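You operate a simulated robot arm through the tools that you are given. There is no shell and no other tool. Be economical: measure what you need, move in short steps, check, and stop when the job is done.

You are at the controls of a simulated robot arm. One attempt, no reset.

JOB
Set the zero knob back to 0, then run the red wheel from the reject tray for a reading.
Fine: slide against the wheel; switch off once the figure shows and leave the wheel seated.
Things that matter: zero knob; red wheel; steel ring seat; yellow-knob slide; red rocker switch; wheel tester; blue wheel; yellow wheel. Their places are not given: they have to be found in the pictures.

It is judged by the outcome, as a careful person would: the job done as asked, and still so three seconds after it is handed in. It fails if anything else is knocked over, pushed out of place, dropped, spilled or broken.

ROBOT AND FRAMES
A 7-joint arm with a two-finger parallel gripper, fixed in place. Base frame: the origin is at the foot of the arm, x ahead of it, y to its left, z up. Units: m, degrees, N and s.
With the tool pointing down near the work surface it reaches from about 0.24 to 0.68 m from the base axis. Its first joint turns from -66.0 to 66.0 degrees. Payload 2.4 kg.
Tool frame: the origin (TCP) lies between the finger pads and is the grasp point; the fingertips stand 0.03 m ahead of it; z points along the fingers, y is the line along which they close. Largest opening 0.094 m; finger width 0.028, thickness 0.01; the body of the gripper, 0.05 by 0.096 m, starts 0.055 m behind the TCP.
Orientation is that of the tool frame in the base frame, as a unit quaternion [x, y, z, w]. With the fingers straight down and closing along the base's y, the tool's x points along the base's -x, its y along +y and its z along -z.

CONTROLS
- The arm moves only by the tool jog_arm. Its argument "motion" is a list of rows, each a list of 7 numbers: the turn, a rotation vector about the tool's x, y, z in units of 6 degrees (1.0 is 6 degrees), then the shift along the tool's x, y, z in units of 25 mm (1.0 is 25 mm), then the finger opening in m, from 0 to 0.094. In form: [[rx, ry, rz, x, y, z, grip], ...]. A call has 1 to 20 rows; each row shifts and turns the commanded pose from where the row before left it, along the tool's axes as they then stand. A call with a number of a shift or a turn outside -1 to 1 is refused whole. Rows are played at 5 a second. More than 0.05 m and 8.6 degrees between two rows, or a gripper value outside its range, and nothing of the call is played. A pose out of reach is approached as far as the arm can. The call stops where the force on the tool passes 90 N (or 10 N more than at its start, if that is more) or the arm is blocked; 0.2 s more then pass. Each finger travels about 0.153 m/s and halts on what it meets, pressing with about 26 N; the grip force reading is that of the motor and also rises with nothing between the fingers. The clock runs only during rows and for 0.2 s after the last one: add rows that do not move to give the fingers time. It gives the time, the measured TCP pose, the force on the tool (base axes), the opening and the grip force at its end, in the units of the frame above (readings bear some noise).
- Cameras (640 x 400 px; columns grow to the right, rows downward): "scene" is fixed at [0.035, 0.482, 1.4488]; the picture's right is [-0.75, -0.67, 0.00], its down [-0.37, 0.41, -0.83] and it looks along [0.55, -0.62, -0.56] (base axes); focal length 316 px, centre (320, 200). "wrist" rides on the gripper at [0.076, 0.014, -0.102] in the tool frame; the picture's right is [-0.18, 0.98, 0.00], its down [-0.75, -0.14, -0.64] and it looks along [-0.63, -0.12, 0.77] (tool axes); focal length 243 px, centre (320, 200).
- get_image(camera): a new picture of that camera. The clock stands still meanwhile.
- pixel_to_xyz(camera, pixels): for up to 12 pixels [column, row] of the newest picture of that camera ("zoom" is the newest enlarged one), the place [x, y, z] in the base frame of the surface seen there, good to about 0.002 m, but the place of the scene camera against the robot may be out by one fixed shift of up to 0.012 m in any direction. The clock stands still meanwhile.
- zoom(camera, box): a new picture of the part [left, top, right, bottom] of that camera's present view, enlarged. The clock stands still meanwhile.
- hand_in(): hands the job in; it is judged then, once.

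Work in short steps. Measure before you move; look again where a grasp or a placing could have gone wrong, and mend it. You have 80 turns and 38 pictures in all, those below and enlarged ones among them. Open the gripper and draw the arm clear of the work before you hand the job in, unless the task says otherwise; then end with one line.

The tools are called after "Call:" as name(argument=value, ...) on one line, values as JSON. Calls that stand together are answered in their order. jog_arm: Moves the arm, as the interface text tells. Its arguments: {"type":"object","properties":{"motion":{"type":"array","items":{"type":"array","items":{"type":"number"}}}},"required":["motion"]} The other tools are called the same way: get_image (camera) takes a picture; pixel_to_xyz (camera, pixels) gives the place of the surface under pixels of a picture; zoom (camera, box) takes an enlarged picture of a part of a camera's view; hand_in () hands the job in.

At the start:

```text
time: 0.0
position: [0.3304, -0.0535, 1.2514]
tcp_rot: [0.0, 1.0, 0.0, 0.0]
contact_force: [-0.9, 0.1, -0.6]
width: 0.0938
grasp_force: 0.0
```

scene: 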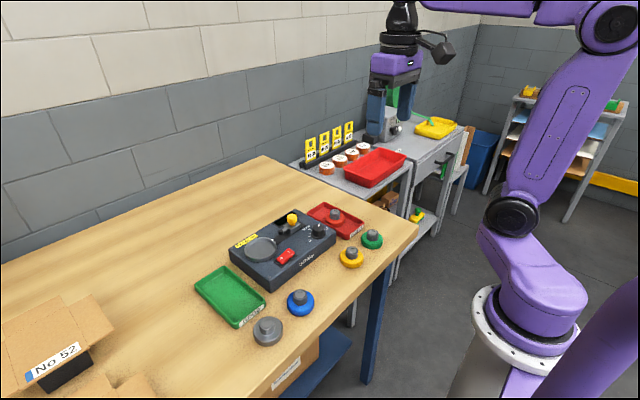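
wrist: 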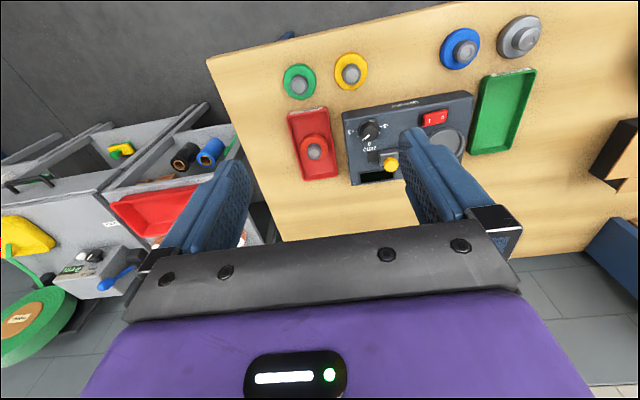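

The tester sits near scene (283,247), with the red wheel in the red tray near (336,216). I'll enlarge both views to read the knob, the switch and the slide.

Call:
zoom(camera="scene", box=[190, 180, 430, 350])

Call:
zoom(camera="wrist", box=[270, 70, 510, 220])

```text
2.35 times, centred on (310, 265) of scene
```

zoom: 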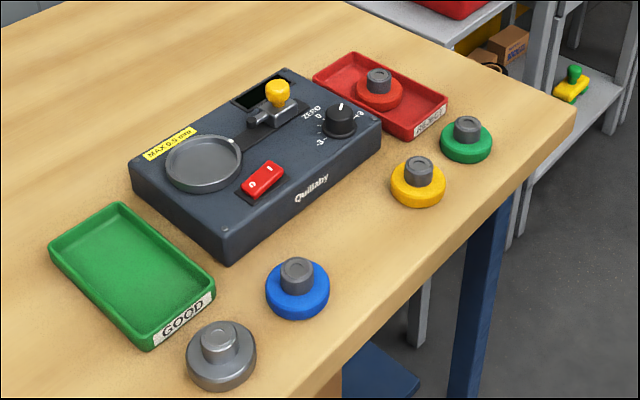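

```text
2.67 times, centred on (390, 145) of wrist
```

zoom: 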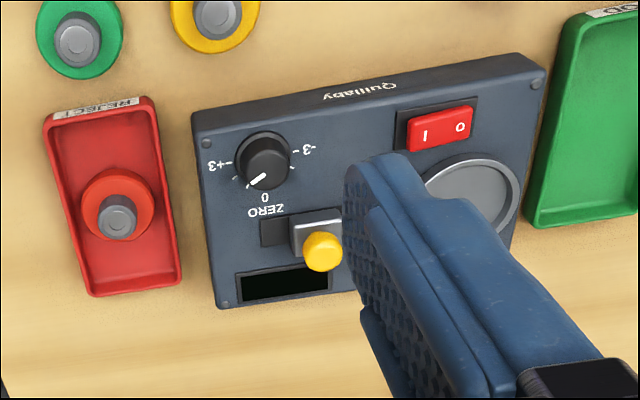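

I'll measure the key points in the enlarged wrist view: knob, wheel hub, slide knob, switch, seat and wheel rim.

Call:
pixel_to_xyz(camera="zoom", pixels=[[264, 150], [256, 182], [264, 198], [118, 220], [92, 195], [322, 252], [425, 132], [460, 125], [470, 190], [330, 120], [206, 143], [537, 84]])

Call:
pixel_to_xyz(camera="wrist", pixels=[[314, 152], [314, 138], [303, 172], [463, 50], [351, 73], [299, 84], [301, 90], [500, 110]])

```text
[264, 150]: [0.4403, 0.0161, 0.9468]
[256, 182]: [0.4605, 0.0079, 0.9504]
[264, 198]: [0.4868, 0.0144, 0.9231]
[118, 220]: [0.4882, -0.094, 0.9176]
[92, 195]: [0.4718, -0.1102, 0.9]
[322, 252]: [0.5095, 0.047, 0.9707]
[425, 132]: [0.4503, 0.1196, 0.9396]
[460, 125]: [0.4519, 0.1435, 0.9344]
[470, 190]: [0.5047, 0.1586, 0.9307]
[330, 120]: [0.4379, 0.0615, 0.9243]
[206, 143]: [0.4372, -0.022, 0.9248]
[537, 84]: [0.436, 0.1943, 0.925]
```

```text
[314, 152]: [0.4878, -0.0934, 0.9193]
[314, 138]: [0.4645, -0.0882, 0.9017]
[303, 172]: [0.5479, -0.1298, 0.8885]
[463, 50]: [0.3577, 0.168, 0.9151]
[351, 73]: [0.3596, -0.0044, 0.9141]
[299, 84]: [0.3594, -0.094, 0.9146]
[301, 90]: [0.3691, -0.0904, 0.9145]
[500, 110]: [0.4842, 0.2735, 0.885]
```

The tester is square to the base, with the knob near (0.452, 0.012). I'll hover above the knob with the fingers open and look between them.

Call:
jog_arm(motion=[[0, 0, 0, -0.61, 0.3275, 1, 0.094], [0, 0, 0, -0.61, 0.3275, 1, 0.094], [0, 0, 0, -0.61, 0.3275, 1, 0.094], [0, 0, 0, -0.61, 0.3275, 1, 0.094], [0, 0, 0, -0.61, 0.3275, 1, 0.094], [0, 0, 0, -0.61, 0.3275, 1, 0.094], [0, 0, 0, -0.61, 0.3275, 1, 0.094], [0, 0, 0, -0.61, 0.3275, 1, 0.094], [0, 0, 0, 0, 0, 0, 0.094]])

Call:
get_image(camera="wrist")

```text
time: 2.0
position: [0.4517, 0.0134, 1.0525]
tcp_rot: [0.0, 1.0, 0.001, 0.0]
contact_force: [0.2, -0.5, 0.1]
width: 0.0941
grasp_force: 0.0
```

```text
33 pictures are left
```

wrist: 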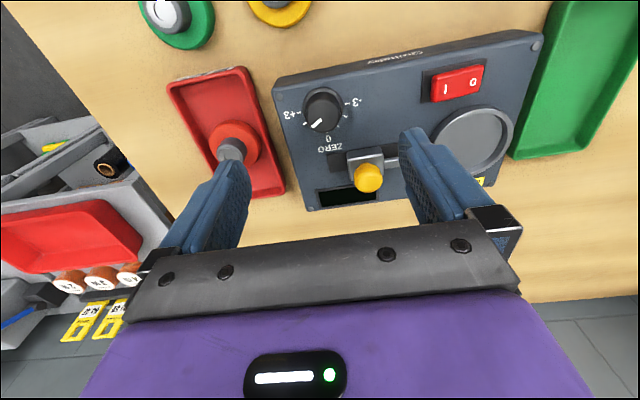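

Call:
zoom(camera="wrist", box=[265, 60, 425, 160])

```text
4.00 times, centred on (345, 110) of wrist
```

zoom: 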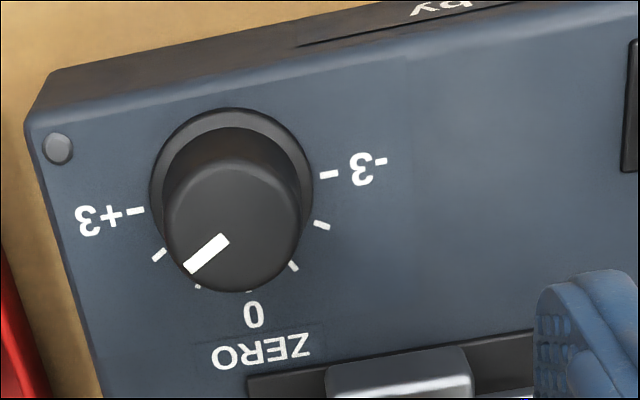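

The pointer is off towards +. I'll measure the pointer ends, the scale ticks, and the knob's outline.

Call:
pixel_to_xyz(camera="zoom", pixels=[[225, 239], [190, 267], [138, 210], [328, 175], [197, 287], [249, 291], [294, 267], [235, 230], [175, 215], [290, 190], [226, 168], [158, 254]])

Call:
pixel_to_xyz(camera="wrist", pixels=[[368, 178], [237, 150], [231, 148], [232, 122], [474, 138], [438, 140], [511, 138], [444, 88], [471, 84], [480, 108]])

```text
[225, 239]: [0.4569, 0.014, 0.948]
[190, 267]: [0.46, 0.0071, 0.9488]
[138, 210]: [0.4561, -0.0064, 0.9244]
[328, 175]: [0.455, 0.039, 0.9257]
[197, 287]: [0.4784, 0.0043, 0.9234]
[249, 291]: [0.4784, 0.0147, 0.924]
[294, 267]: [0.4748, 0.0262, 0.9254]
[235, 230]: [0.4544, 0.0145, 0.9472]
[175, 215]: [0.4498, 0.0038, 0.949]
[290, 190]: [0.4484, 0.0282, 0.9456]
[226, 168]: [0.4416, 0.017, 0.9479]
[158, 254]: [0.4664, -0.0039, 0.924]
```

```text
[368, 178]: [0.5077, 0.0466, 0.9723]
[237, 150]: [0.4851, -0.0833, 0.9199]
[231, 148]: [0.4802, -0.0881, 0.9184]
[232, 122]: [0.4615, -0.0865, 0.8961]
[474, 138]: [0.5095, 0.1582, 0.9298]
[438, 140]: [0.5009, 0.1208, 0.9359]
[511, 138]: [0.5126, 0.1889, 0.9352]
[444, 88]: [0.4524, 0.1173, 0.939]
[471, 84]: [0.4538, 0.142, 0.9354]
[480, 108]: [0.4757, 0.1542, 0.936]
```

The pointer sits at about +2 (some 62° from the 0 tick) and the knob axis is near (0.455, 0.016). I'll centre on it, pre-turn 30°, and descend with the fingers at 50 mm.

Call:
jog_arm(motion=[[0, 0, 0, -0.14, 0.1, 0, 0.055], [0, 0, 1, 0, 0, 0, 0.055], [0, 0, 1, 0, 0, 0, 0.055], [0, 0, 1, 0, 0, 0, 0.055], [0, 0, 1, 0, 0, 0, 0.055], [0, 0, 1, 0, 0, 0, 0.055], [0, 0, 0, 0, 0, 0.9, 0.055], [0, 0, 0, 0, 0, 0.9, 0.055], [0, 0, 0, 0, 0, 0.7, 0.055], [0, 0, 0, 0, 0, 0.5, 0.055], [0, 0, 0, 0, 0, 0.5, 0.055], [0, 0, 0, 0, 0, 0, 0.055]])

Call:
get_image(camera="wrist")

```text
time: 4.6
position: [0.4541, 0.0154, 0.9649]
tcp_rot: [0.259, 0.966, -0.001, 0.0]
contact_force: [0.2, 0.2, -1.1]
width: 0.055
grasp_force: 0.2
```

```text
31 pictures are left
```

wrist: 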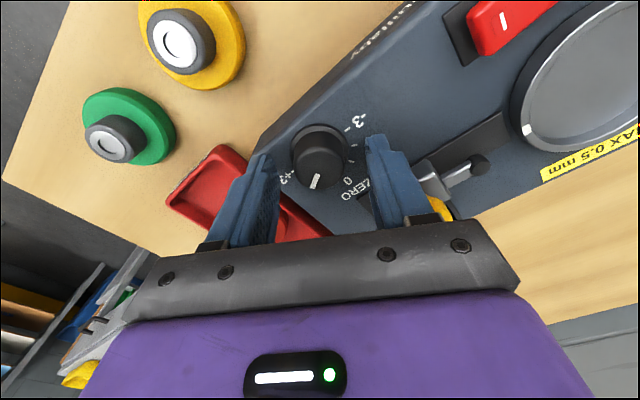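

The knob sits between the fingers with clearance all round. I'll close on it and turn it about 62° towards 0.

Call:
jog_arm(motion=[[0, 0, 0, 0, 0, 0, 0.03], [0, 0, 0, 0, 0, 0, 0.015], [0, 0, 0, 0, 0, 0, 0.015], [0, 0, -1, 0, 0, 0, 0.015], [0, 0, -1, 0, 0, 0, 0.015], [0, 0, -1, 0, 0, 0, 0.015], [0, 0, -1, 0, 0, 0, 0.015], [0, 0, -1, 0, 0, 0, 0.015], [0, 0, -1, 0, 0, 0, 0.015], [0, 0, -1, 0, 0, 0, 0.015], [0, 0, -1, 0, 0, 0, 0.015], [0, 0, -1, 0, 0, 0, 0.015], [0, 0, -1, 0, 0, 0, 0.015], [0, 0, 0, 0, 0, 0, 0.015]])

Call:
zoom(camera="wrist", box=[240, 100, 400, 200])

```text
time: 7.6
position: [0.4544, 0.0149, 0.9639]
tcp_rot: [-0.259, 0.966, 0.0, 0.0]
contact_force: [-3.0, -3.7, 1.1]
width: 0.0316
grasp_force: 45.3
```

```text
4.00 times, centred on (320, 150) of wrist
```

zoom: 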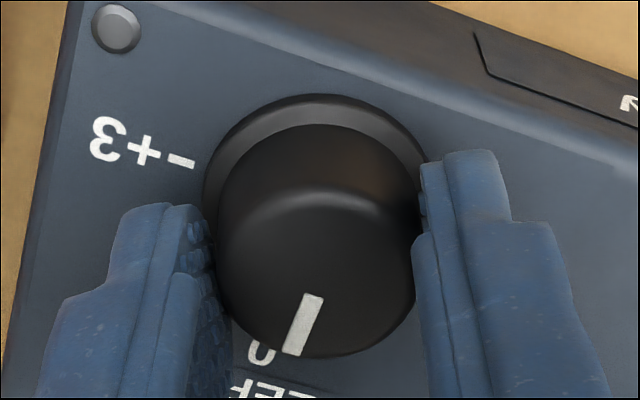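

The pointer is now close to the 0. I'll measure its direction (should be along +x).

Call:
pixel_to_xyz(camera="zoom", pixels=[[313, 298], [303, 324], [293, 350], [262, 353], [183, 161], [308, 315], [298, 340], [288, 220], [222, 250], [410, 250]])

```text
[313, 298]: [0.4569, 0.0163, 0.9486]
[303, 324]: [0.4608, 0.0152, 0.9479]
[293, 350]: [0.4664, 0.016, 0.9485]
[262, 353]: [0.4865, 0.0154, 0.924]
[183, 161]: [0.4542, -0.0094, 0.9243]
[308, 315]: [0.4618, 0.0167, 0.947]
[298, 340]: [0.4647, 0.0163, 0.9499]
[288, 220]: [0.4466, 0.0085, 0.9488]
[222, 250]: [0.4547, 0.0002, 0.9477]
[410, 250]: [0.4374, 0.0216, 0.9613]
```

By projection the pointer is within a degree or two of 0. I'll release, rise, and check again with a clean view.

Call:
jog_arm(motion=[[0, 0, 0, 0, 0, 0, 0.055], [0, 0, 0, 0, 0, 0, 0.055], [0, 0, 0, 0, 0, -0.7, 0.055], [0, 0, 0, 0, 0, -0.8, 0.055], [0, 0, 1, 0, 0, -0.5, 0.055], [0, 0, 1, 0, 0, 0, 0.055], [0, 0, 1, 0, 0, 0, 0.08], [0, 0, 1, 0, 0, 0, 0.08], [0, 0, 1, 0, 0, 0, 0.08], [0, 0, 0, 0, 0, 0, 0.08]])

Call:
zoom(camera="wrist", box=[250, 80, 410, 180])

```text
time: 9.8
position: [0.4552, 0.0154, 1.0147]
tcp_rot: [0.002, 1.0, 0.0, 0.0]
contact_force: [-0.5, -0.5, -0.1]
width: 0.0802
grasp_force: 0.0
```

```text
4.00 times, centred on (330, 130) of wrist
```

zoom: 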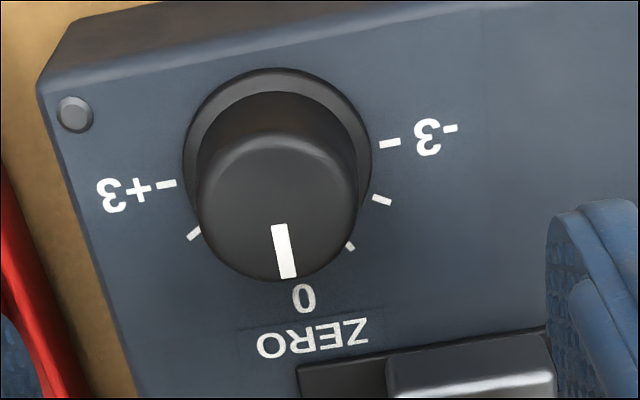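

The pointer now reads 0 (direction within about 0.5° of +x). Next I'll hover over the red wheel in the reject tray and look.

Call:
jog_arm(motion=[[0, 0, 0, -0.2, -0.7, -0.2, 0.094], [0, 0, 0, -0.2, -0.9, -0.2, 0.094], [0, 0, 0, -0.2, -0.9, -0.2, 0.094], [0, 0, 0, -0.2, -0.9, 0, 0.094], [0, 0, 0, -0.2, -0.9, 0, 0.094], [0, 0, 0, 0, 0, 0, 0.094]])

Call:
get_image(camera="wrist")

```text
time: 11.2
position: [0.4801, -0.0921, 1.0288]
tcp_rot: [0.001, 1.0, 0.0, 0.0]
contact_force: [0.1, -0.7, 0.1]
width: 0.094
grasp_force: 0.1
```

```text
28 pictures are left
```

wrist: 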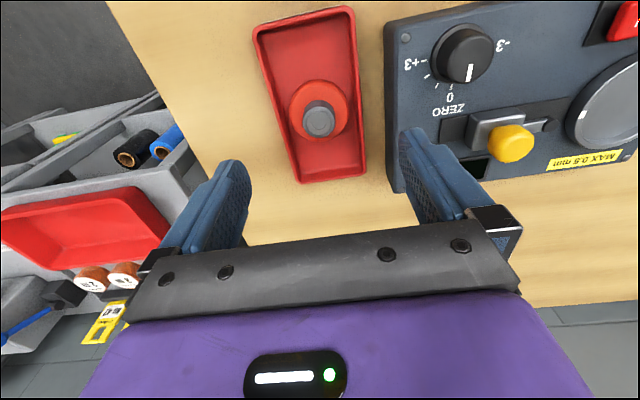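

The wheel's hub is at (319,121) and the tray's walls stand around it. I'll enlarge and measure the hub, disc and tray.

Call:
zoom(camera="wrist", box=[240, 60, 400, 160])

Call:
pixel_to_xyz(camera="wrist", pixels=[[319, 121], [305, 121], [333, 121], [319, 134], [319, 109], [291, 112], [346, 104], [282, 140], [363, 130], [350, 160], [317, 84], [317, 143]])

```text
4.00 times, centred on (320, 110) of wrist
```

zoom: 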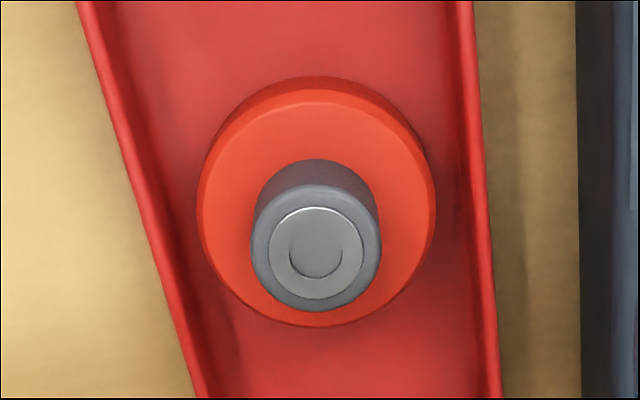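

```text
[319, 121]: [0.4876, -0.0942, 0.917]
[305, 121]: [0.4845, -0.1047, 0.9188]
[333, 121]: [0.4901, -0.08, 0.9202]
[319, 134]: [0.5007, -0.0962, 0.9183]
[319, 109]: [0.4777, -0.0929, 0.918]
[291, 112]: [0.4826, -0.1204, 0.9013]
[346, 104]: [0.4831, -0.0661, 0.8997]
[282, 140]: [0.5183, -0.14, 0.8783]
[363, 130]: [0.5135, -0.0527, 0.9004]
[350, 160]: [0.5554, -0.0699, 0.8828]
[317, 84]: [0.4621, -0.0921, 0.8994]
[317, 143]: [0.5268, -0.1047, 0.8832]
```

The hub is about 26 mm across with its axis at (0.488, −0.093), top at 0.918 and disc top at 0.900. I'll descend with a 50 mm opening so the tips stop just above the disc.

Call:
jog_arm(motion=[[0, 0, 0, -0.32, -0.04, 0.5, 0.05], [0, 0, 0, 0, 0, 1, 0.05], [0, 0, 0, 0, 0, 1, 0.05], [0, 0, 0, 0, 0, 0.8, 0.05], [0, 0, 0, 0, 0, 0.48, 0.05], [0, 0, 0, 0, 0, 0, 0.05]])

Call:
zoom(camera="wrist", box=[220, 80, 420, 205])

```text
time: 12.6
position: [0.4884, -0.0923, 0.9343]
tcp_rot: [0.001, 1.0, 0.0, 0.0]
contact_force: [0.2, 0.3, -0.6]
width: 0.0501
grasp_force: 0.1
```

```text
3.20 times, centred on (320, 142) of wrist
```

zoom: 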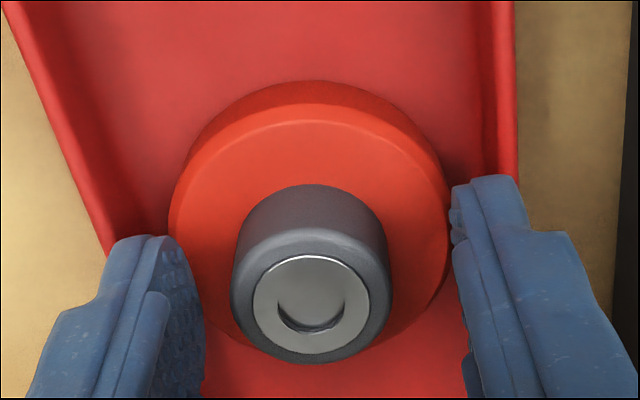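

The hub is about 3 mm further along +x and −y than the TCP. I'll correct, close on it, and lift a little.

Call:
jog_arm(motion=[[0, 0, 0, -0.12, -0.1, 0, 0.05], [0, 0, 0, 0, 0, 0, 0.035], [0, 0, 0, 0, 0, 0, 0.015], [0, 0, 0, 0, 0, 0, 0.015], [0, 0, 0, 0, 0, 0, 0.015], [0, 0, 0, 0, 0, -0.5, 0.015], [0, 0, 0, 0, 0, -1, 0.015], [0, 0, 0, 0, 0, -1, 0.015], [0, 0, 0, 0, 0, -1, 0.015], [0, 0, 0, 0, 0, 0, 0.015]])

Call:
get_image(camera="wrist")

Call:
get_image(camera="scene")

```text
time: 14.8
position: [0.4906, -0.0961, 1.0234]
tcp_rot: [0.0, 1.0, 0.0, 0.0]
contact_force: [0.2, 0.0, -1.6]
width: 0.0291
grasp_force: 25.8
```

```text
25 pictures are left
```

wrist: 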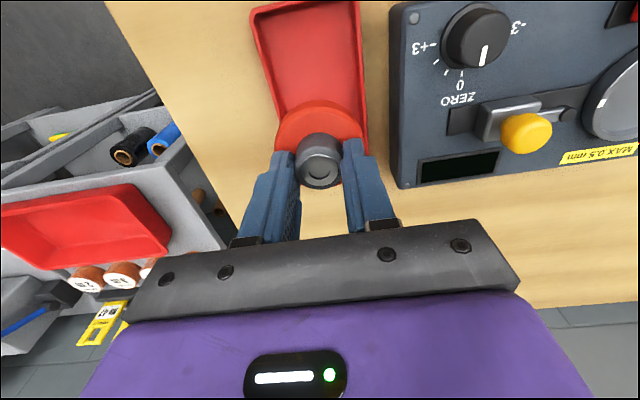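

```text
24 pictures are left
```

scene: 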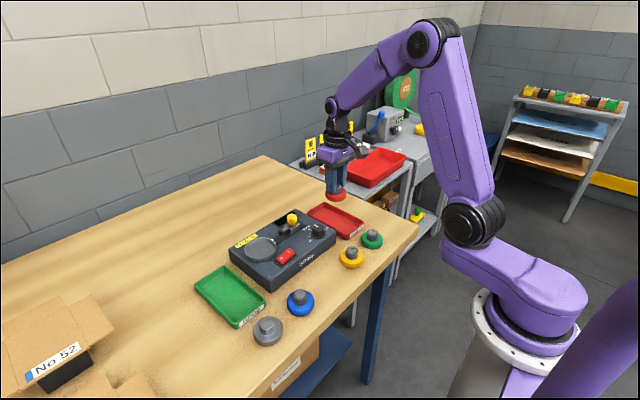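

The wheel is held firmly. I'll lift it well clear of the slide knob and carry it near the seat, staying off to one side so the seat can be measured.

Call:
jog_arm(motion=[[0, 0, 0, 0, 0, -1, 0.015], [0, 0, 0, 0, 0, -1, 0.015], [0, 0, 0, -0.13, 0.93, 0, 0.015], [0, 0, 0, -0.13, 0.93, 0, 0.015], [0, 0, 0, -0.13, 0.93, 0, 0.015], [0, 0, 0, -0.13, 0.93, 0, 0.015], [0, 0, 0, -0.13, 0.93, 0, 0.015], [0, 0, 0, -0.13, 0.93, 0, 0.015], [0, 0, 0, -0.13, 0.93, 0, 0.015], [0, 0, 0, -0.13, 0.93, 0, 0.015], [0, 0, 0, -0.13, 0.93, 0, 0.015], [0, 0, 0, 0, 0, 0, 0.015]])

Call:
get_image(camera="wrist")

```text
time: 17.4
position: [0.5204, 0.1134, 1.0718]
tcp_rot: [0.0, 1.0, 0.0, 0.0]
contact_force: [0.5, -0.4, -0.4]
width: 0.029
grasp_force: 26.3
```

```text
23 pictures are left
```

wrist: 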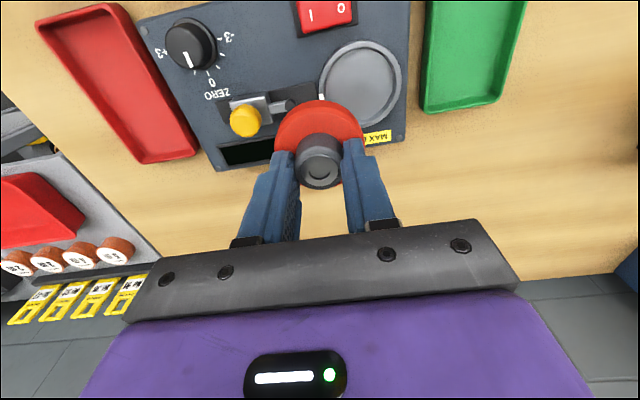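

The seat ring is visible at (361,83). I'll enlarge it together with the slide and measure.

Call:
zoom(camera="wrist", box=[220, 20, 412, 140])

```text
3.33 times, centred on (316, 80) of wrist
```

zoom: 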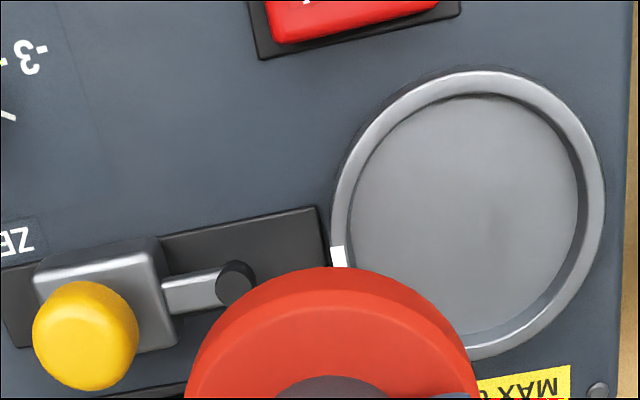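

Call:
pixel_to_xyz(camera="zoom", pixels=[[475, 80], [594, 200], [340, 200], [570, 300], [375, 120], [560, 115], [475, 200], [338, 257], [237, 275], [200, 290], [85, 310], [320, 230]])

```text
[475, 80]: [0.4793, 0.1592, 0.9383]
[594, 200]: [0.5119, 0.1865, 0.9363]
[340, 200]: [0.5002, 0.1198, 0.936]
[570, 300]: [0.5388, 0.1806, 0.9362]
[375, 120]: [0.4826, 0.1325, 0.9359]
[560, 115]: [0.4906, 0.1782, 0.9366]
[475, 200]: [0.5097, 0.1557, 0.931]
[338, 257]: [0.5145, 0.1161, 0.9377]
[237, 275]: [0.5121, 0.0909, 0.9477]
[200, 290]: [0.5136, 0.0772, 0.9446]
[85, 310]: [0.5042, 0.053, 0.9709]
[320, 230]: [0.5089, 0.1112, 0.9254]
```

The ring centre comes out near (0.515, 0.1515), with about a 31 mm inner radius against the wheel's roughly 29 mm. I'll bring the wheel over it, bottom about 8 mm above the rim, and compare.

Call:
jog_arm(motion=[[0, 0, 0, 0.11, 0.76, 0, 0.015], [0, 0, 0, 0.11, 0.76, 0, 0.015], [0, 0, 0, 0, 0, 1, 0.015], [0, 0, 0, 0, 0, 1, 0.015], [0, 0, 0, 0, 0, 0.7, 0.015], [0, 0, 0, 0, 0, 0.37, 0.015], [0, 0, 0, 0, 0, 0, 0.015], [0, 0, 0, 0, 0, 0, 0.015]])

Call:
zoom(camera="wrist", box=[240, 80, 400, 200])

Call:
zoom(camera="scene", box=[220, 190, 348, 300])

```text
time: 19.2
position: [0.5145, 0.1508, 0.9958]
tcp_rot: [0.0, 1.0, -0.001, 0.0]
contact_force: [-0.5, 0.1, -1.3]
width: 0.029
grasp_force: 26.0
```

```text
3.33 times, centred on (320, 140) of wrist
```

zoom: 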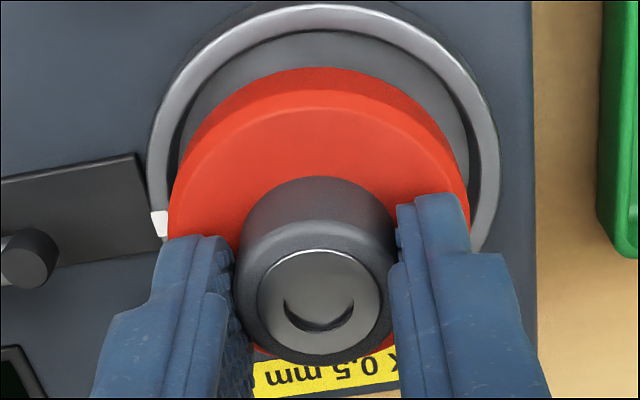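

```text
3.64 times, centred on (284, 245) of scene
```

zoom: 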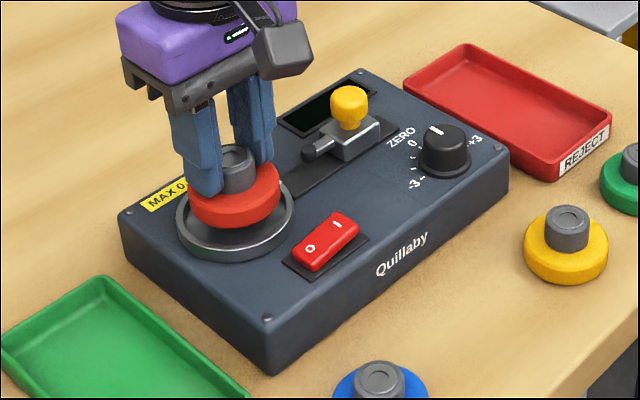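

The wheel looks centred on the TCP and the ring centre lies about 1.4 mm further along +y. I'll correct and lower gently to just above the seat floor.

Call:
jog_arm(motion=[[0, 0, 0, 0.03, 0.06, 0, 0.015], [0, 0, 0, 0, 0, 0.2, 0.015], [0, 0, 0, 0, 0, 0.2, 0.015], [0, 0, 0, 0, 0, 0.08, 0.015], [0, 0, 0, 0, 0, 0, 0.015]])

Call:
zoom(camera="wrist", box=[224, 80, 416, 200])

```text
time: 20.4
position: [0.5149, 0.1533, 0.9848]
tcp_rot: [0.0, 1.0, 0.0, -0.001]
contact_force: [-0.1, 0.7, -0.7]
width: 0.0292
grasp_force: 26.2
```

```text
3.33 times, centred on (320, 140) of wrist
```

zoom: 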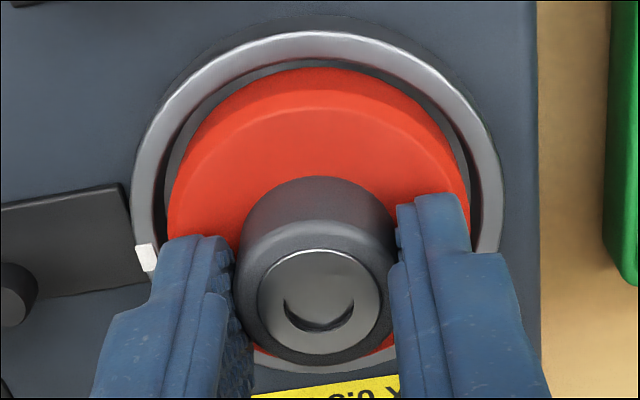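

The disc lies within the ring with clearance all round. I'll lower in small steps and watch for contact.

Call:
jog_arm(motion=[[0, 0, 0, 0, -0.02, 0.05, 0.015], [0, 0, 0, 0, 0, 0.05, 0.015], [0, 0, 0, 0, 0, 0.04, 0.015], [0, 0, 0, 0, 0, 0, 0.015]])

```text
time: 21.4
position: [0.5137, 0.1522, 0.9823]
tcp_rot: [0.0, 1.0, 0.001, 0.001]
contact_force: [-6.9, -2.0, 25.7]
width: 0.0291
grasp_force: 25.9
```

There's 26 N of contact at z = 0.982, about the expected floor height. I'll check whether it's seated or on the rim.

Call:
zoom(camera="wrist", box=[224, 80, 416, 200])

Call:
zoom(camera="scene", box=[240, 215, 304, 270])

```text
3.33 times, centred on (320, 140) of wrist
```

zoom: 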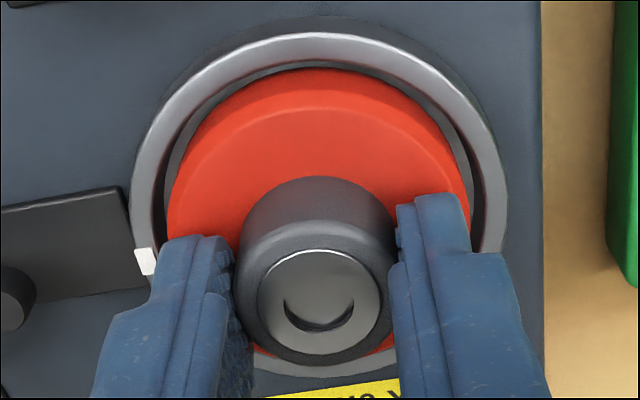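

```text
7.27 times, centred on (272, 242) of scene
```

zoom: 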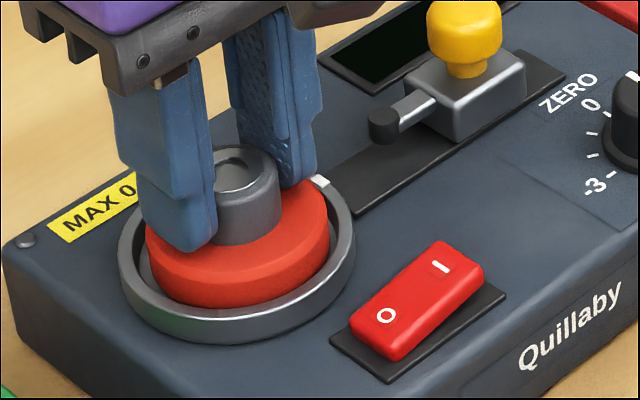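

The wheel sits inside the ring on the floor. I'll release, rise straight up, and look.

Call:
jog_arm(motion=[[0, 0, 0, 0, 0, 0, 0.036], [0, 0, 0, 0, 0, 0, 0.05], [0, 0, 0, 0, 0, 0, 0.05], [0, 0, 0, 0, 0, -0.6, 0.05], [0, 0, 0, 0, 0, -1, 0.05], [0, 0, 0, 0, 0, -1, 0.07], [0, 0, 0, 0, 0, 0, 0.09]])

Call:
get_image(camera="wrist")

```text
time: 23.0
position: [0.5154, 0.1529, 1.0451]
tcp_rot: [0.0, 1.0, 0.0, 0.0]
contact_force: [0.4, 0.9, 0.6]
width: 0.0899
grasp_force: 0.0
```

```text
16 pictures are left
```

wrist: 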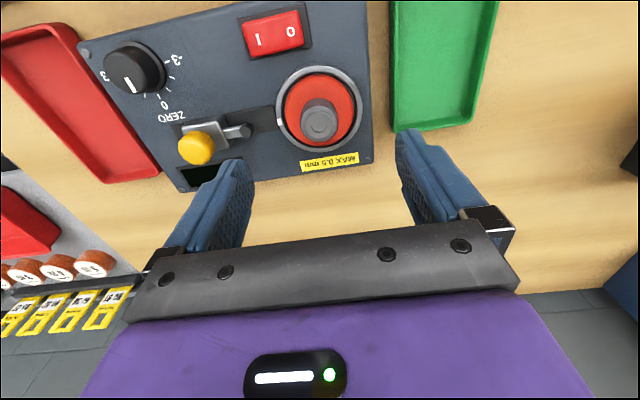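

The wheel is seated in the ring. I'll measure the slide's yellow knob, the probe tip, and the wheel rim nearest to it.

Call:
zoom(camera="wrist", box=[170, 60, 370, 185])

Call:
pixel_to_xyz(camera="zoom", pixels=[[85, 285], [55, 290], [120, 280], [75, 250], [90, 310], [235, 230], [247, 238], [375, 180], [368, 150], [485, 205], [482, 190], [150, 225]])

```text
3.20 times, centred on (270, 122) of wrist
```

zoom: 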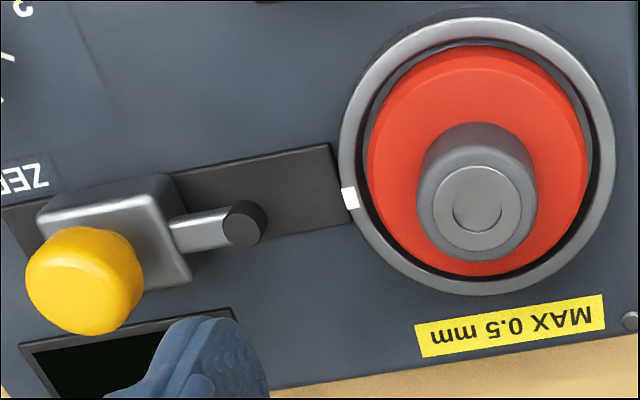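

```text
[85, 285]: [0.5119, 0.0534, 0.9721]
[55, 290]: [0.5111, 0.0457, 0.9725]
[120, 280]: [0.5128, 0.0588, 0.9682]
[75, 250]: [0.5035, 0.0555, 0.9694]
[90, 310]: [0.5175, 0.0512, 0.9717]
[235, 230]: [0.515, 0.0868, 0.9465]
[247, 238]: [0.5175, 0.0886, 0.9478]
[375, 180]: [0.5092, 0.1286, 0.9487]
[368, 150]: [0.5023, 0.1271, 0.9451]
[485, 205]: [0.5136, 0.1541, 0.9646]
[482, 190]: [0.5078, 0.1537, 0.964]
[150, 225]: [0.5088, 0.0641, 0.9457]
```

The yellow knob is at (0.512, 0.053, top 0.972); the probe tip is near y = 0.091 and the rim near 0.126. I'll hover over the knob and descend with the tips at about 0.957.

Call:
jog_arm(motion=[[0, 0, 0, 0.07, -0.8, 0, 0.055], [0, 0, 0, 0.07, -0.8, 0, 0.055], [0, 0, 0, 0, -0.8, 0, 0.055], [0, 0, 0, 0, -0.8, 0, 0.055], [0, 0, 0, 0, -0.8, 0, 0.055], [0, 0, 0, 0, 0, 0.9, 0.055], [0, 0, 0, 0, 0, 0.8, 0.055], [0, 0, 0, 0, 0, 0.6, 0.055], [0, 0, 0, 0, 0, 0, 0.055]])

Call:
get_image(camera="wrist")

```text
time: 25.0
position: [0.5108, 0.053, 0.9861]
tcp_rot: [0.0, 1.0, 0.0, 0.0]
contact_force: [-0.1, 0.2, -0.4]
width: 0.0551
grasp_force: 0.1
```

```text
14 pictures are left
```

wrist: 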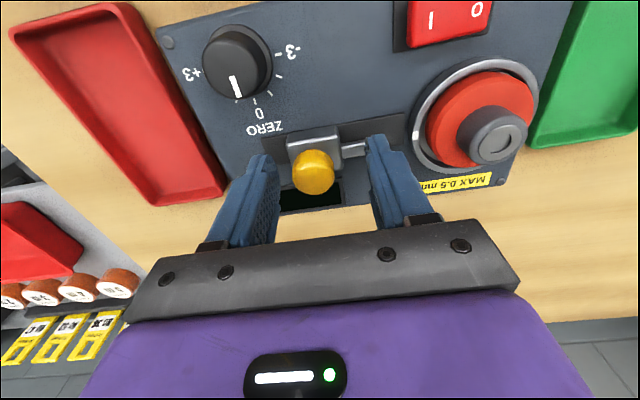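

The yellow knob is between the fingers. I'll close on it and push the slide about 26 mm towards the wheel.

Call:
jog_arm(motion=[[0, 0, 0, 0, -0.06, 0, 0.04], [0, 0, 0, 0, 0, 0, 0.01], [0, 0, 0, 0, 0, 0, 0.01], [0, 0, 0, 0, 0, 0, 0.01], [0, 0, 0, 0, 0.2, 0, 0.01], [0, 0, 0, 0, 0.2, 0, 0.01], [0, 0, 0, 0, 0.2, 0, 0.01], [0, 0, 0, 0, 0.2, 0, 0.01], [0, 0, 0, 0, 0.2, 0, 0.01], [0, 0, 0, 0, 0.06, 0, 0.01], [0, 0, 0, 0, 0, 0, 0.01]])

Call:
zoom(camera="wrist", box=[270, 60, 470, 185])

```text
time: 27.4
position: [0.5098, 0.0773, 0.9872]
tcp_rot: [0.0, 1.0, 0.001, -0.001]
contact_force: [1.1, -1.3, -12.3]
width: 0.0249
grasp_force: 45.1
```

```text
3.20 times, centred on (370, 122) of wrist
```

zoom: 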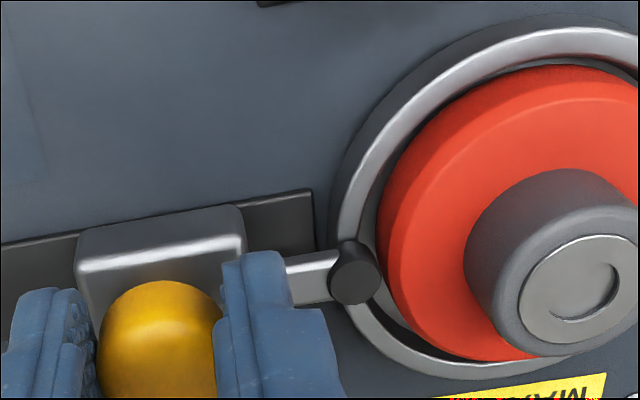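

The probe tip is above the ring, with a few mm left to the rim. I'll advance in 0.5 mm steps and watch the force along y.

Call:
jog_arm(motion=[[0, 0, 0, 0, 0.04, 0, 0.01], [0, 0, 0, 0, 0.04, 0, 0.01], [0, 0, 0, 0, 0.02, 0, 0.01], [0, 0, 0, 0, 0, 0, 0.01]])

Call:
zoom(camera="wrist", box=[340, 110, 420, 160])

```text
time: 28.4
position: [0.5095, 0.0775, 0.9879]
tcp_rot: [0.001, 1.0, -0.001, -0.001]
contact_force: [-0.4, -13.9, -12.9]
width: 0.0249
grasp_force: 44.8
```

```text
8.00 times, centred on (380, 135) of wrist
```

zoom: 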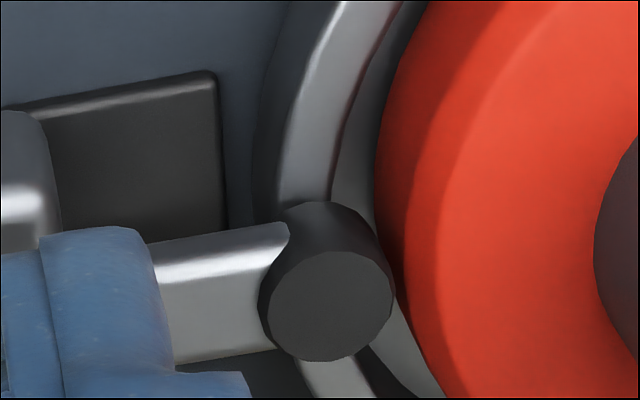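

The slide stopped with 14 N along y, so it's bearing on something. I'll measure the tip, rim and hub to confirm it's the wheel.

Call:
pixel_to_xyz(camera="zoom", pixels=[[385, 290], [388, 270], [330, 310], [405, 260], [415, 300], [385, 180], [395, 230], [425, 280], [376, 205]])

Call:
zoom(camera="scene", box=[240, 215, 304, 270])

```text
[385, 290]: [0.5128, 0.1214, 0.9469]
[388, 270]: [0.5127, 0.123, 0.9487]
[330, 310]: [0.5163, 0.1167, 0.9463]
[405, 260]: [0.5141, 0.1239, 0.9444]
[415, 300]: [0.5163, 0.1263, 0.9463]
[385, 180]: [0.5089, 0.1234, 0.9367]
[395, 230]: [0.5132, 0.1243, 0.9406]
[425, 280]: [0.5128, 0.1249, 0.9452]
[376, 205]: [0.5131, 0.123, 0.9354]
```

```text
7.27 times, centred on (272, 242) of scene
```

zoom: 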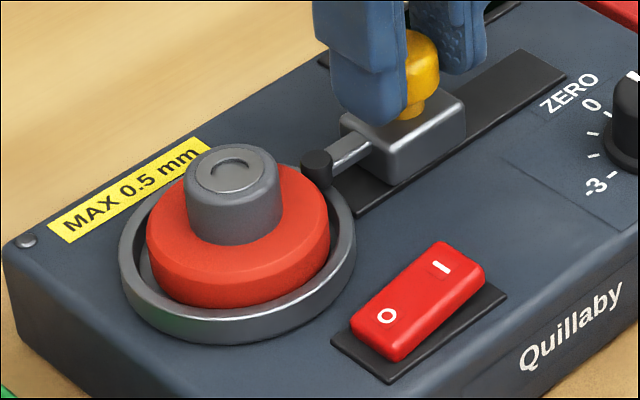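

Tip (y≈0.122) and rim (≈0.123) touch within measuring error, and the slide ran freely before the force rose to 14 N, so it's against the wheel. I'll ease the preload slightly, open, rise, and check.

Call:
jog_arm(motion=[[0, 0, 0, 0, -0.04, 0, 0.01], [0, 0, 0, 0, 0, 0, 0.035], [0, 0, 0, 0, 0, 0, 0.045], [0, 0, 0, 0, 0, 0, 0.045], [0, 0, 0, 0, 0, -0.8, 0.045], [0, 0, 0, 0, 0, -1, 0.045], [0, 0, 0, 0, 0, 0, 0.045]])

Call:
zoom(camera="wrist", box=[280, 20, 440, 120])

```text
time: 30.0
position: [0.5113, 0.0787, 1.0328]
tcp_rot: [0.0, 1.0, 0.001, 0.0]
contact_force: [0.1, -0.1, 0.1]
width: 0.045
grasp_force: 0.1
```

```text
4.00 times, centred on (360, 70) of wrist
```

zoom: 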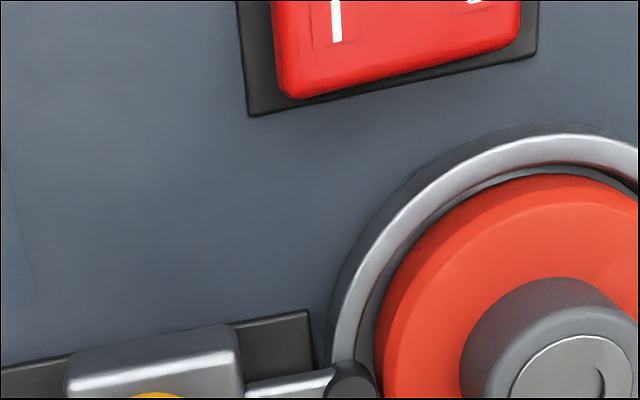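

The probe still rests against the wheel. Now the switch: I'll measure its I end and edges.

Call:
get_image(camera="wrist")

Call:
pixel_to_xyz(camera="zoom", pixels=[[336, 20], [281, 60], [290, 92], [300, 80], [510, 35], [515, 20], [262, 90], [400, 60], [470, 40]])

```text
9 pictures are left
```

wrist: 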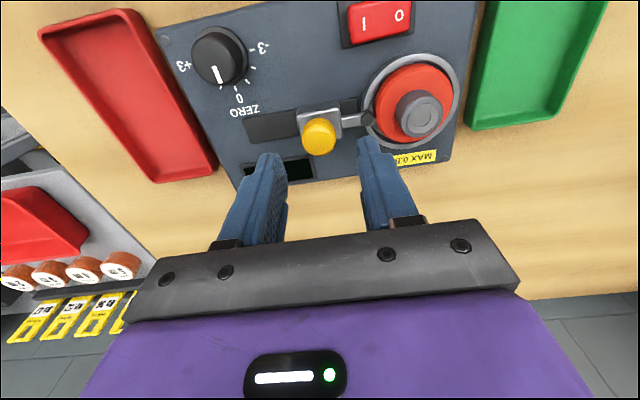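

```text
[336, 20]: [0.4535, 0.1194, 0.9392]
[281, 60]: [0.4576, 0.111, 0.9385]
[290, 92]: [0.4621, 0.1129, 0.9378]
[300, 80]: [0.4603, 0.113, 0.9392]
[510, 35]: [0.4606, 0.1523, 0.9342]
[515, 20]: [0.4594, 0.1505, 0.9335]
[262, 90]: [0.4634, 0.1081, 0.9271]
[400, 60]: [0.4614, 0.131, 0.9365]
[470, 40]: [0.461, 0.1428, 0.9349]
```

The rocker spans y 0.111–0.152 at x≈0.4525, with the I end raised (so it's off). I'll close the fingers, go over the I end and descend to just above it.

Call:
jog_arm(motion=[[0, 0, 0, 0.8, 0.5, 0, 0.0], [0, 0, 0, 0.8, 0.5, 0, 0.0], [0, 0, 0, 0.75, 0.49, 0, 0.0], [0, 0, 0, 0, 0, 0.8, 0.0], [0, 0, 0, 0, 0, 0.8, 0.0], [0, 0, 0, 0, 0, 0.6, 0.0], [0, 0, 0, 0, 0, 0, 0.0]])

Call:
get_image(camera="wrist")

```text
time: 31.6
position: [0.4516, 0.1169, 0.9761]
tcp_rot: [0.0, 1.0, 0.0, 0.0]
contact_force: [0.0, 1.4, -0.5]
width: 0.0
grasp_force: 25.7
```

```text
8 pictures are left
```

wrist: 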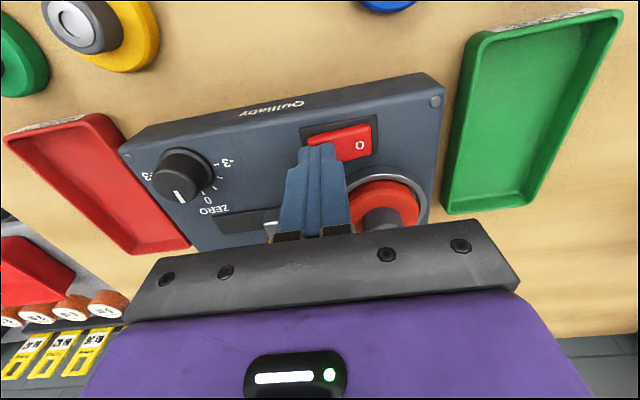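

The tips are over the I end. I'll press down in small steps.

Call:
jog_arm(motion=[[0, 0, 0, 0, 0, 0.16, 0.0], [0, 0, 0, 0, 0, 0.1, 0.0], [0, 0, 0, 0, 0, 0.08, 0.0], [0, 0, 0, 0, 0, 0.06, 0.0], [0, 0, 0, 0, 0, 0, 0.0]])

```text
time: 32.8
position: [0.4514, 0.1161, 0.9669]
tcp_rot: [0.0, 1.0, 0.0, 0.0]
contact_force: [0.1, 1.1, -0.1]
width: 0.0001
grasp_force: 25.7
```

Call:
jog_arm(motion=[[0, 0, 0, 0, 0, 0.06, 0.0], [0, 0, 0, 0, 0, 0.06, 0.0], [0, 0, 0, 0, 0, 0, 0.0]])

Call:
zoom(camera="scene", box=[240, 200, 340, 270])

```text
time: 33.6
position: [0.4519, 0.1157, 0.9675]
tcp_rot: [0.0, 1.0, 0.001, 0.003]
contact_force: [-13.1, -2.9, 58.0]
width: 0.0002
grasp_force: 26.3
```

```text
5.71 times, centred on (290, 235) of scene
```

zoom: 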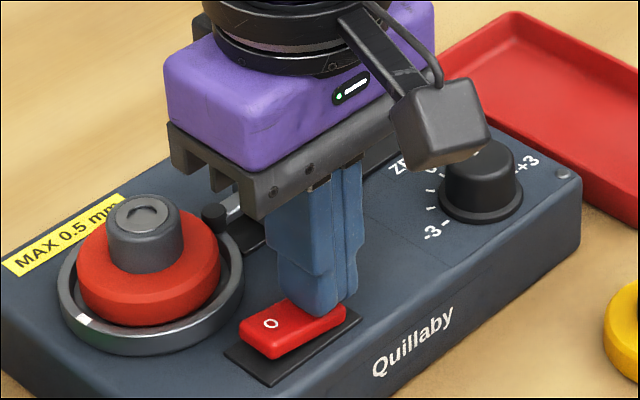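

The white mark on the ring has moved, so the seat is turning: the switch is on. I'll rise and move back to see the display.

Call:
jog_arm(motion=[[0, 0, 0, 0, 0, -0.6, 0.0], [0, 0, 0, 0, 0, -0.8, 0.0], [0, 0, 0, 0, 0, -0.8, 0.0], [0, 0, 0, 0, 0, -0.5, 0.0], [0, 0, 0, 0, 0, 0, 0.0], [0, 0, 0, 0, 0, 0, 0.0], [0, 0, 0, 0, 0, 0, 0.0], [0, 0, 0, 0, 0, 0, 0.0], [0, 0, 0, 0, 0, 0, 0.0], [0, 0, 0, 0, 0, 0, 0.0]])

Call:
zoom(camera="wrist", box=[180, 50, 430, 206])

```text
time: 35.8
position: [0.4511, 0.1146, 1.0324]
tcp_rot: [0.0, 1.0, 0.0, 0.0]
contact_force: [0.9, 0.2, 0.1]
width: 0.0
grasp_force: 25.8
```

```text
2.56 times, centred on (305, 128) of wrist
```

zoom: 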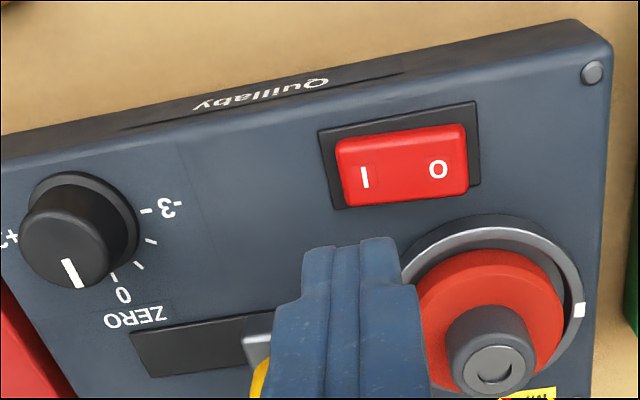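

The ring mark has moved again, so the wheel is running. I'll shift along −y and open the fingers to see the display.

Call:
jog_arm(motion=[[0, 0, 0, 0, -0.9, -0.4, 0.05], [0, 0, 0, 0, -0.9, -0.4, 0.094], [0, 0, 0, 0, -0.9, 0, 0.094], [0, 0, 0, 0, -0.5, 0, 0.094], [0, 0, 0, 0, 0, 0, 0.094]])

Call:
zoom(camera="wrist", box=[230, 80, 470, 230])

```text
time: 37.0
position: [0.4509, 0.0347, 1.0524]
tcp_rot: [0.0, 1.0, -0.001, 0.0]
contact_force: [0.5, 0.0, 0.2]
width: 0.0939
grasp_force: 0.0
```

```text
2.67 times, centred on (350, 155) of wrist
```

zoom: 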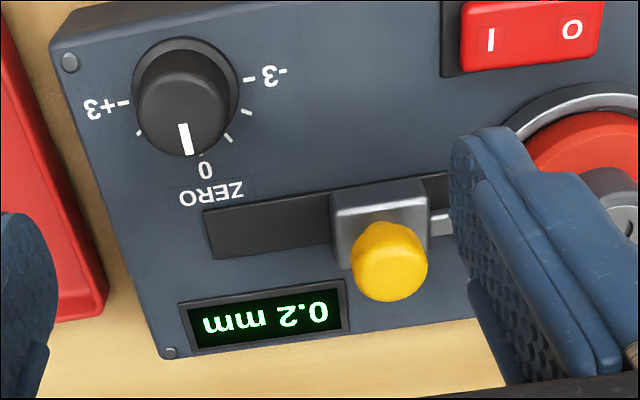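

The display shows 0.2 mm. Now I'll switch off: close the fingers, go over the O end (y≈0.147) and press, stopping first just above.

Call:
jog_arm(motion=[[0, 0, 0, -0.04, 0.9, 0, 0.05], [0, 0, 0, 0, 0.9, 0, 0.0], [0, 0, 0, 0, 0.9, 0, 0.0], [0, 0, 0, 0, 0.9, 0, 0.0], [0, 0, 0, 0, 0.87, 0, 0.0], [0, 0, 0, 0, 0, 0.9, 0.0], [0, 0, 0, 0, 0, 0.9, 0.0], [0, 0, 0, 0, 0, 0.8, 0.0], [0, 0, 0, 0, 0, 0.46, 0.0], [0, 0, 0, 0, 0, 0, 0.0]])

Call:
get_image(camera="wrist")

```text
time: 39.2
position: [0.4523, 0.147, 0.9742]
tcp_rot: [0.0, 1.0, 0.0, -0.001]
contact_force: [0.4, 0.3, -0.1]
width: 0.0
grasp_force: 25.9
```

```text
4 pictures are left
```

wrist: 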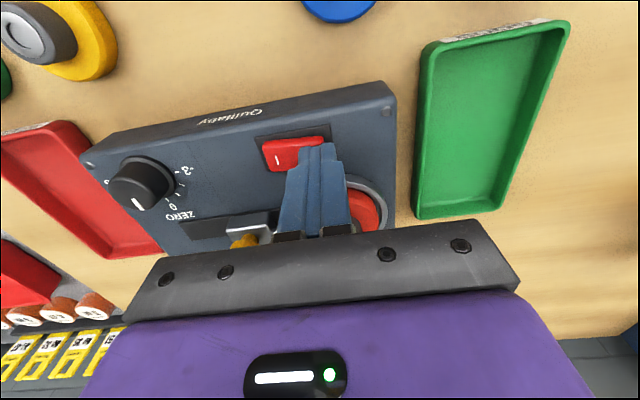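

The tips are over the O end. I'll press to the same depth as before.

Call:
jog_arm(motion=[[0, 0, 0, 0, 0, 0.12, 0.0], [0, 0, 0, 0, 0, 0.1, 0.0], [0, 0, 0, 0, 0, 0.06, 0.0], [0, 0, 0, 0, 0, 0.06, 0.0], [0, 0, 0, 0, 0, 0.04, 0.0], [0, 0, 0, 0, 0, 0, 0.0]])

```text
time: 40.6
position: [0.4526, 0.1475, 0.9665]
tcp_rot: [0.0, 1.0, 0.0, 0.0]
contact_force: [-3.1, -1.7, 9.4]
width: 0.0
grasp_force: 25.9
```

Contact has begun at 9 N; I'll press a bit further, to match the earlier press, then rise and look.

Call:
jog_arm(motion=[[0, 0, 0, 0, 0, 0.05, 0.0], [0, 0, 0, 0, 0, 0.03, 0.0], [0, 0, 0, 0, 0, 0, 0.0]])

Call:
jog_arm(motion=[[0, 0, 0, 0, 0, -0.6, 0.0], [0, 0, 0, 0, 0, -0.9, 0.0], [0, 0, 0, 0, 0, -0.9, 0.0], [0, 0, 0, 0, -0.9, -0.9, 0.0], [0, 0, 0, 0, -0.9, 0, 0.05], [0, 0, 0, 0, -0.9, 0, 0.094], [0, 0, 0, 0, -0.9, 0, 0.094], [0, 0, 0, 0, -0.6, 0, 0.094], [0, 0, 0, 0, 0, 0, 0.094]])

Call:
get_image(camera="wrist")

```text
time: 41.4
position: [0.4522, 0.1482, 0.9664]
tcp_rot: [0.0, 1.0, 0.0, 0.003]
contact_force: [-11.5, -7.1, 53.1]
width: 0.0
grasp_force: 26.1
```

```text
time: 43.4
position: [0.4526, 0.0425, 1.0471]
tcp_rot: [0.0, 1.0, 0.0, 0.0]
contact_force: [-0.2, -0.5, 0.4]
width: 0.0938
grasp_force: 0.0
```

```text
3 pictures are left
```

wrist: 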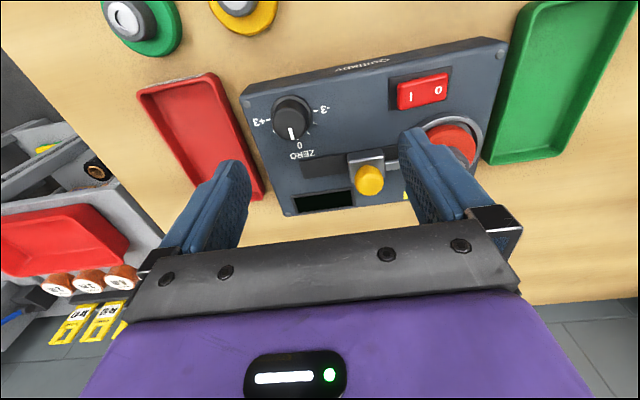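

The display is dark, so the switch is off. I'll draw the arm up and back, clear of the work, and take a last look.

Call:
jog_arm(motion=[[0, 0, 0, 0.3, -0.3, -1, 0.09], [0, 0, 0, 0.5, -0.5, -1, 0.09], [0, 0, 0, 0.5, -0.5, -1, 0.09], [0, 0, 0, 0.7, -0.7, -1, 0.09], [0, 0, 0, 0.7, -0.7, -1, 0.09], [0, 0, 0, 0.7, -0.7, -1, 0.09], [0, 0, 0, 0.7, -0.7, -1, 0.09], [0, 0, 0, 0.7, -0.7, -1, 0.09], [0, 0, 0, 0, 0, 0, 0.09]])

Call:
zoom(camera="scene", box=[190, 180, 430, 350])

```text
time: 45.4
position: [0.3303, -0.0762, 1.2479]
tcp_rot: [0.0, 1.0, -0.001, 0.001]
contact_force: [0.3, 0.5, -0.5]
width: 0.0901
grasp_force: 0.1
```

```text
2.35 times, centred on (310, 265) of scene
```

zoom: 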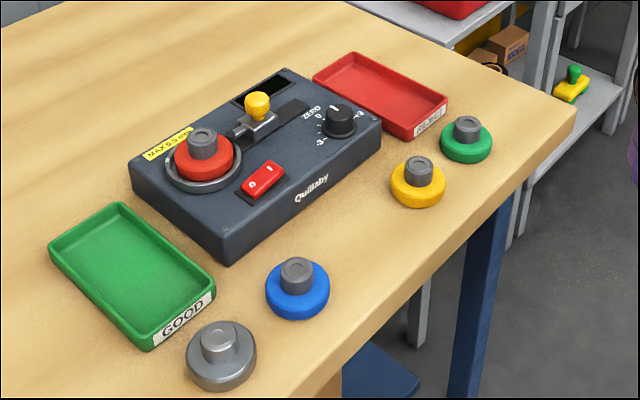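

The knob is at 0, the wheel is seated with the slide against it, the switch is off, and everything else is where it was. I'm handing it in.

Call:
hand_in()

```text
The job is handed in.
```

The zero knob is back at 0 and the red wheel ran for a reading of 0.2 mm; the tester is switched off, with the wheel left seated and the slide against it.
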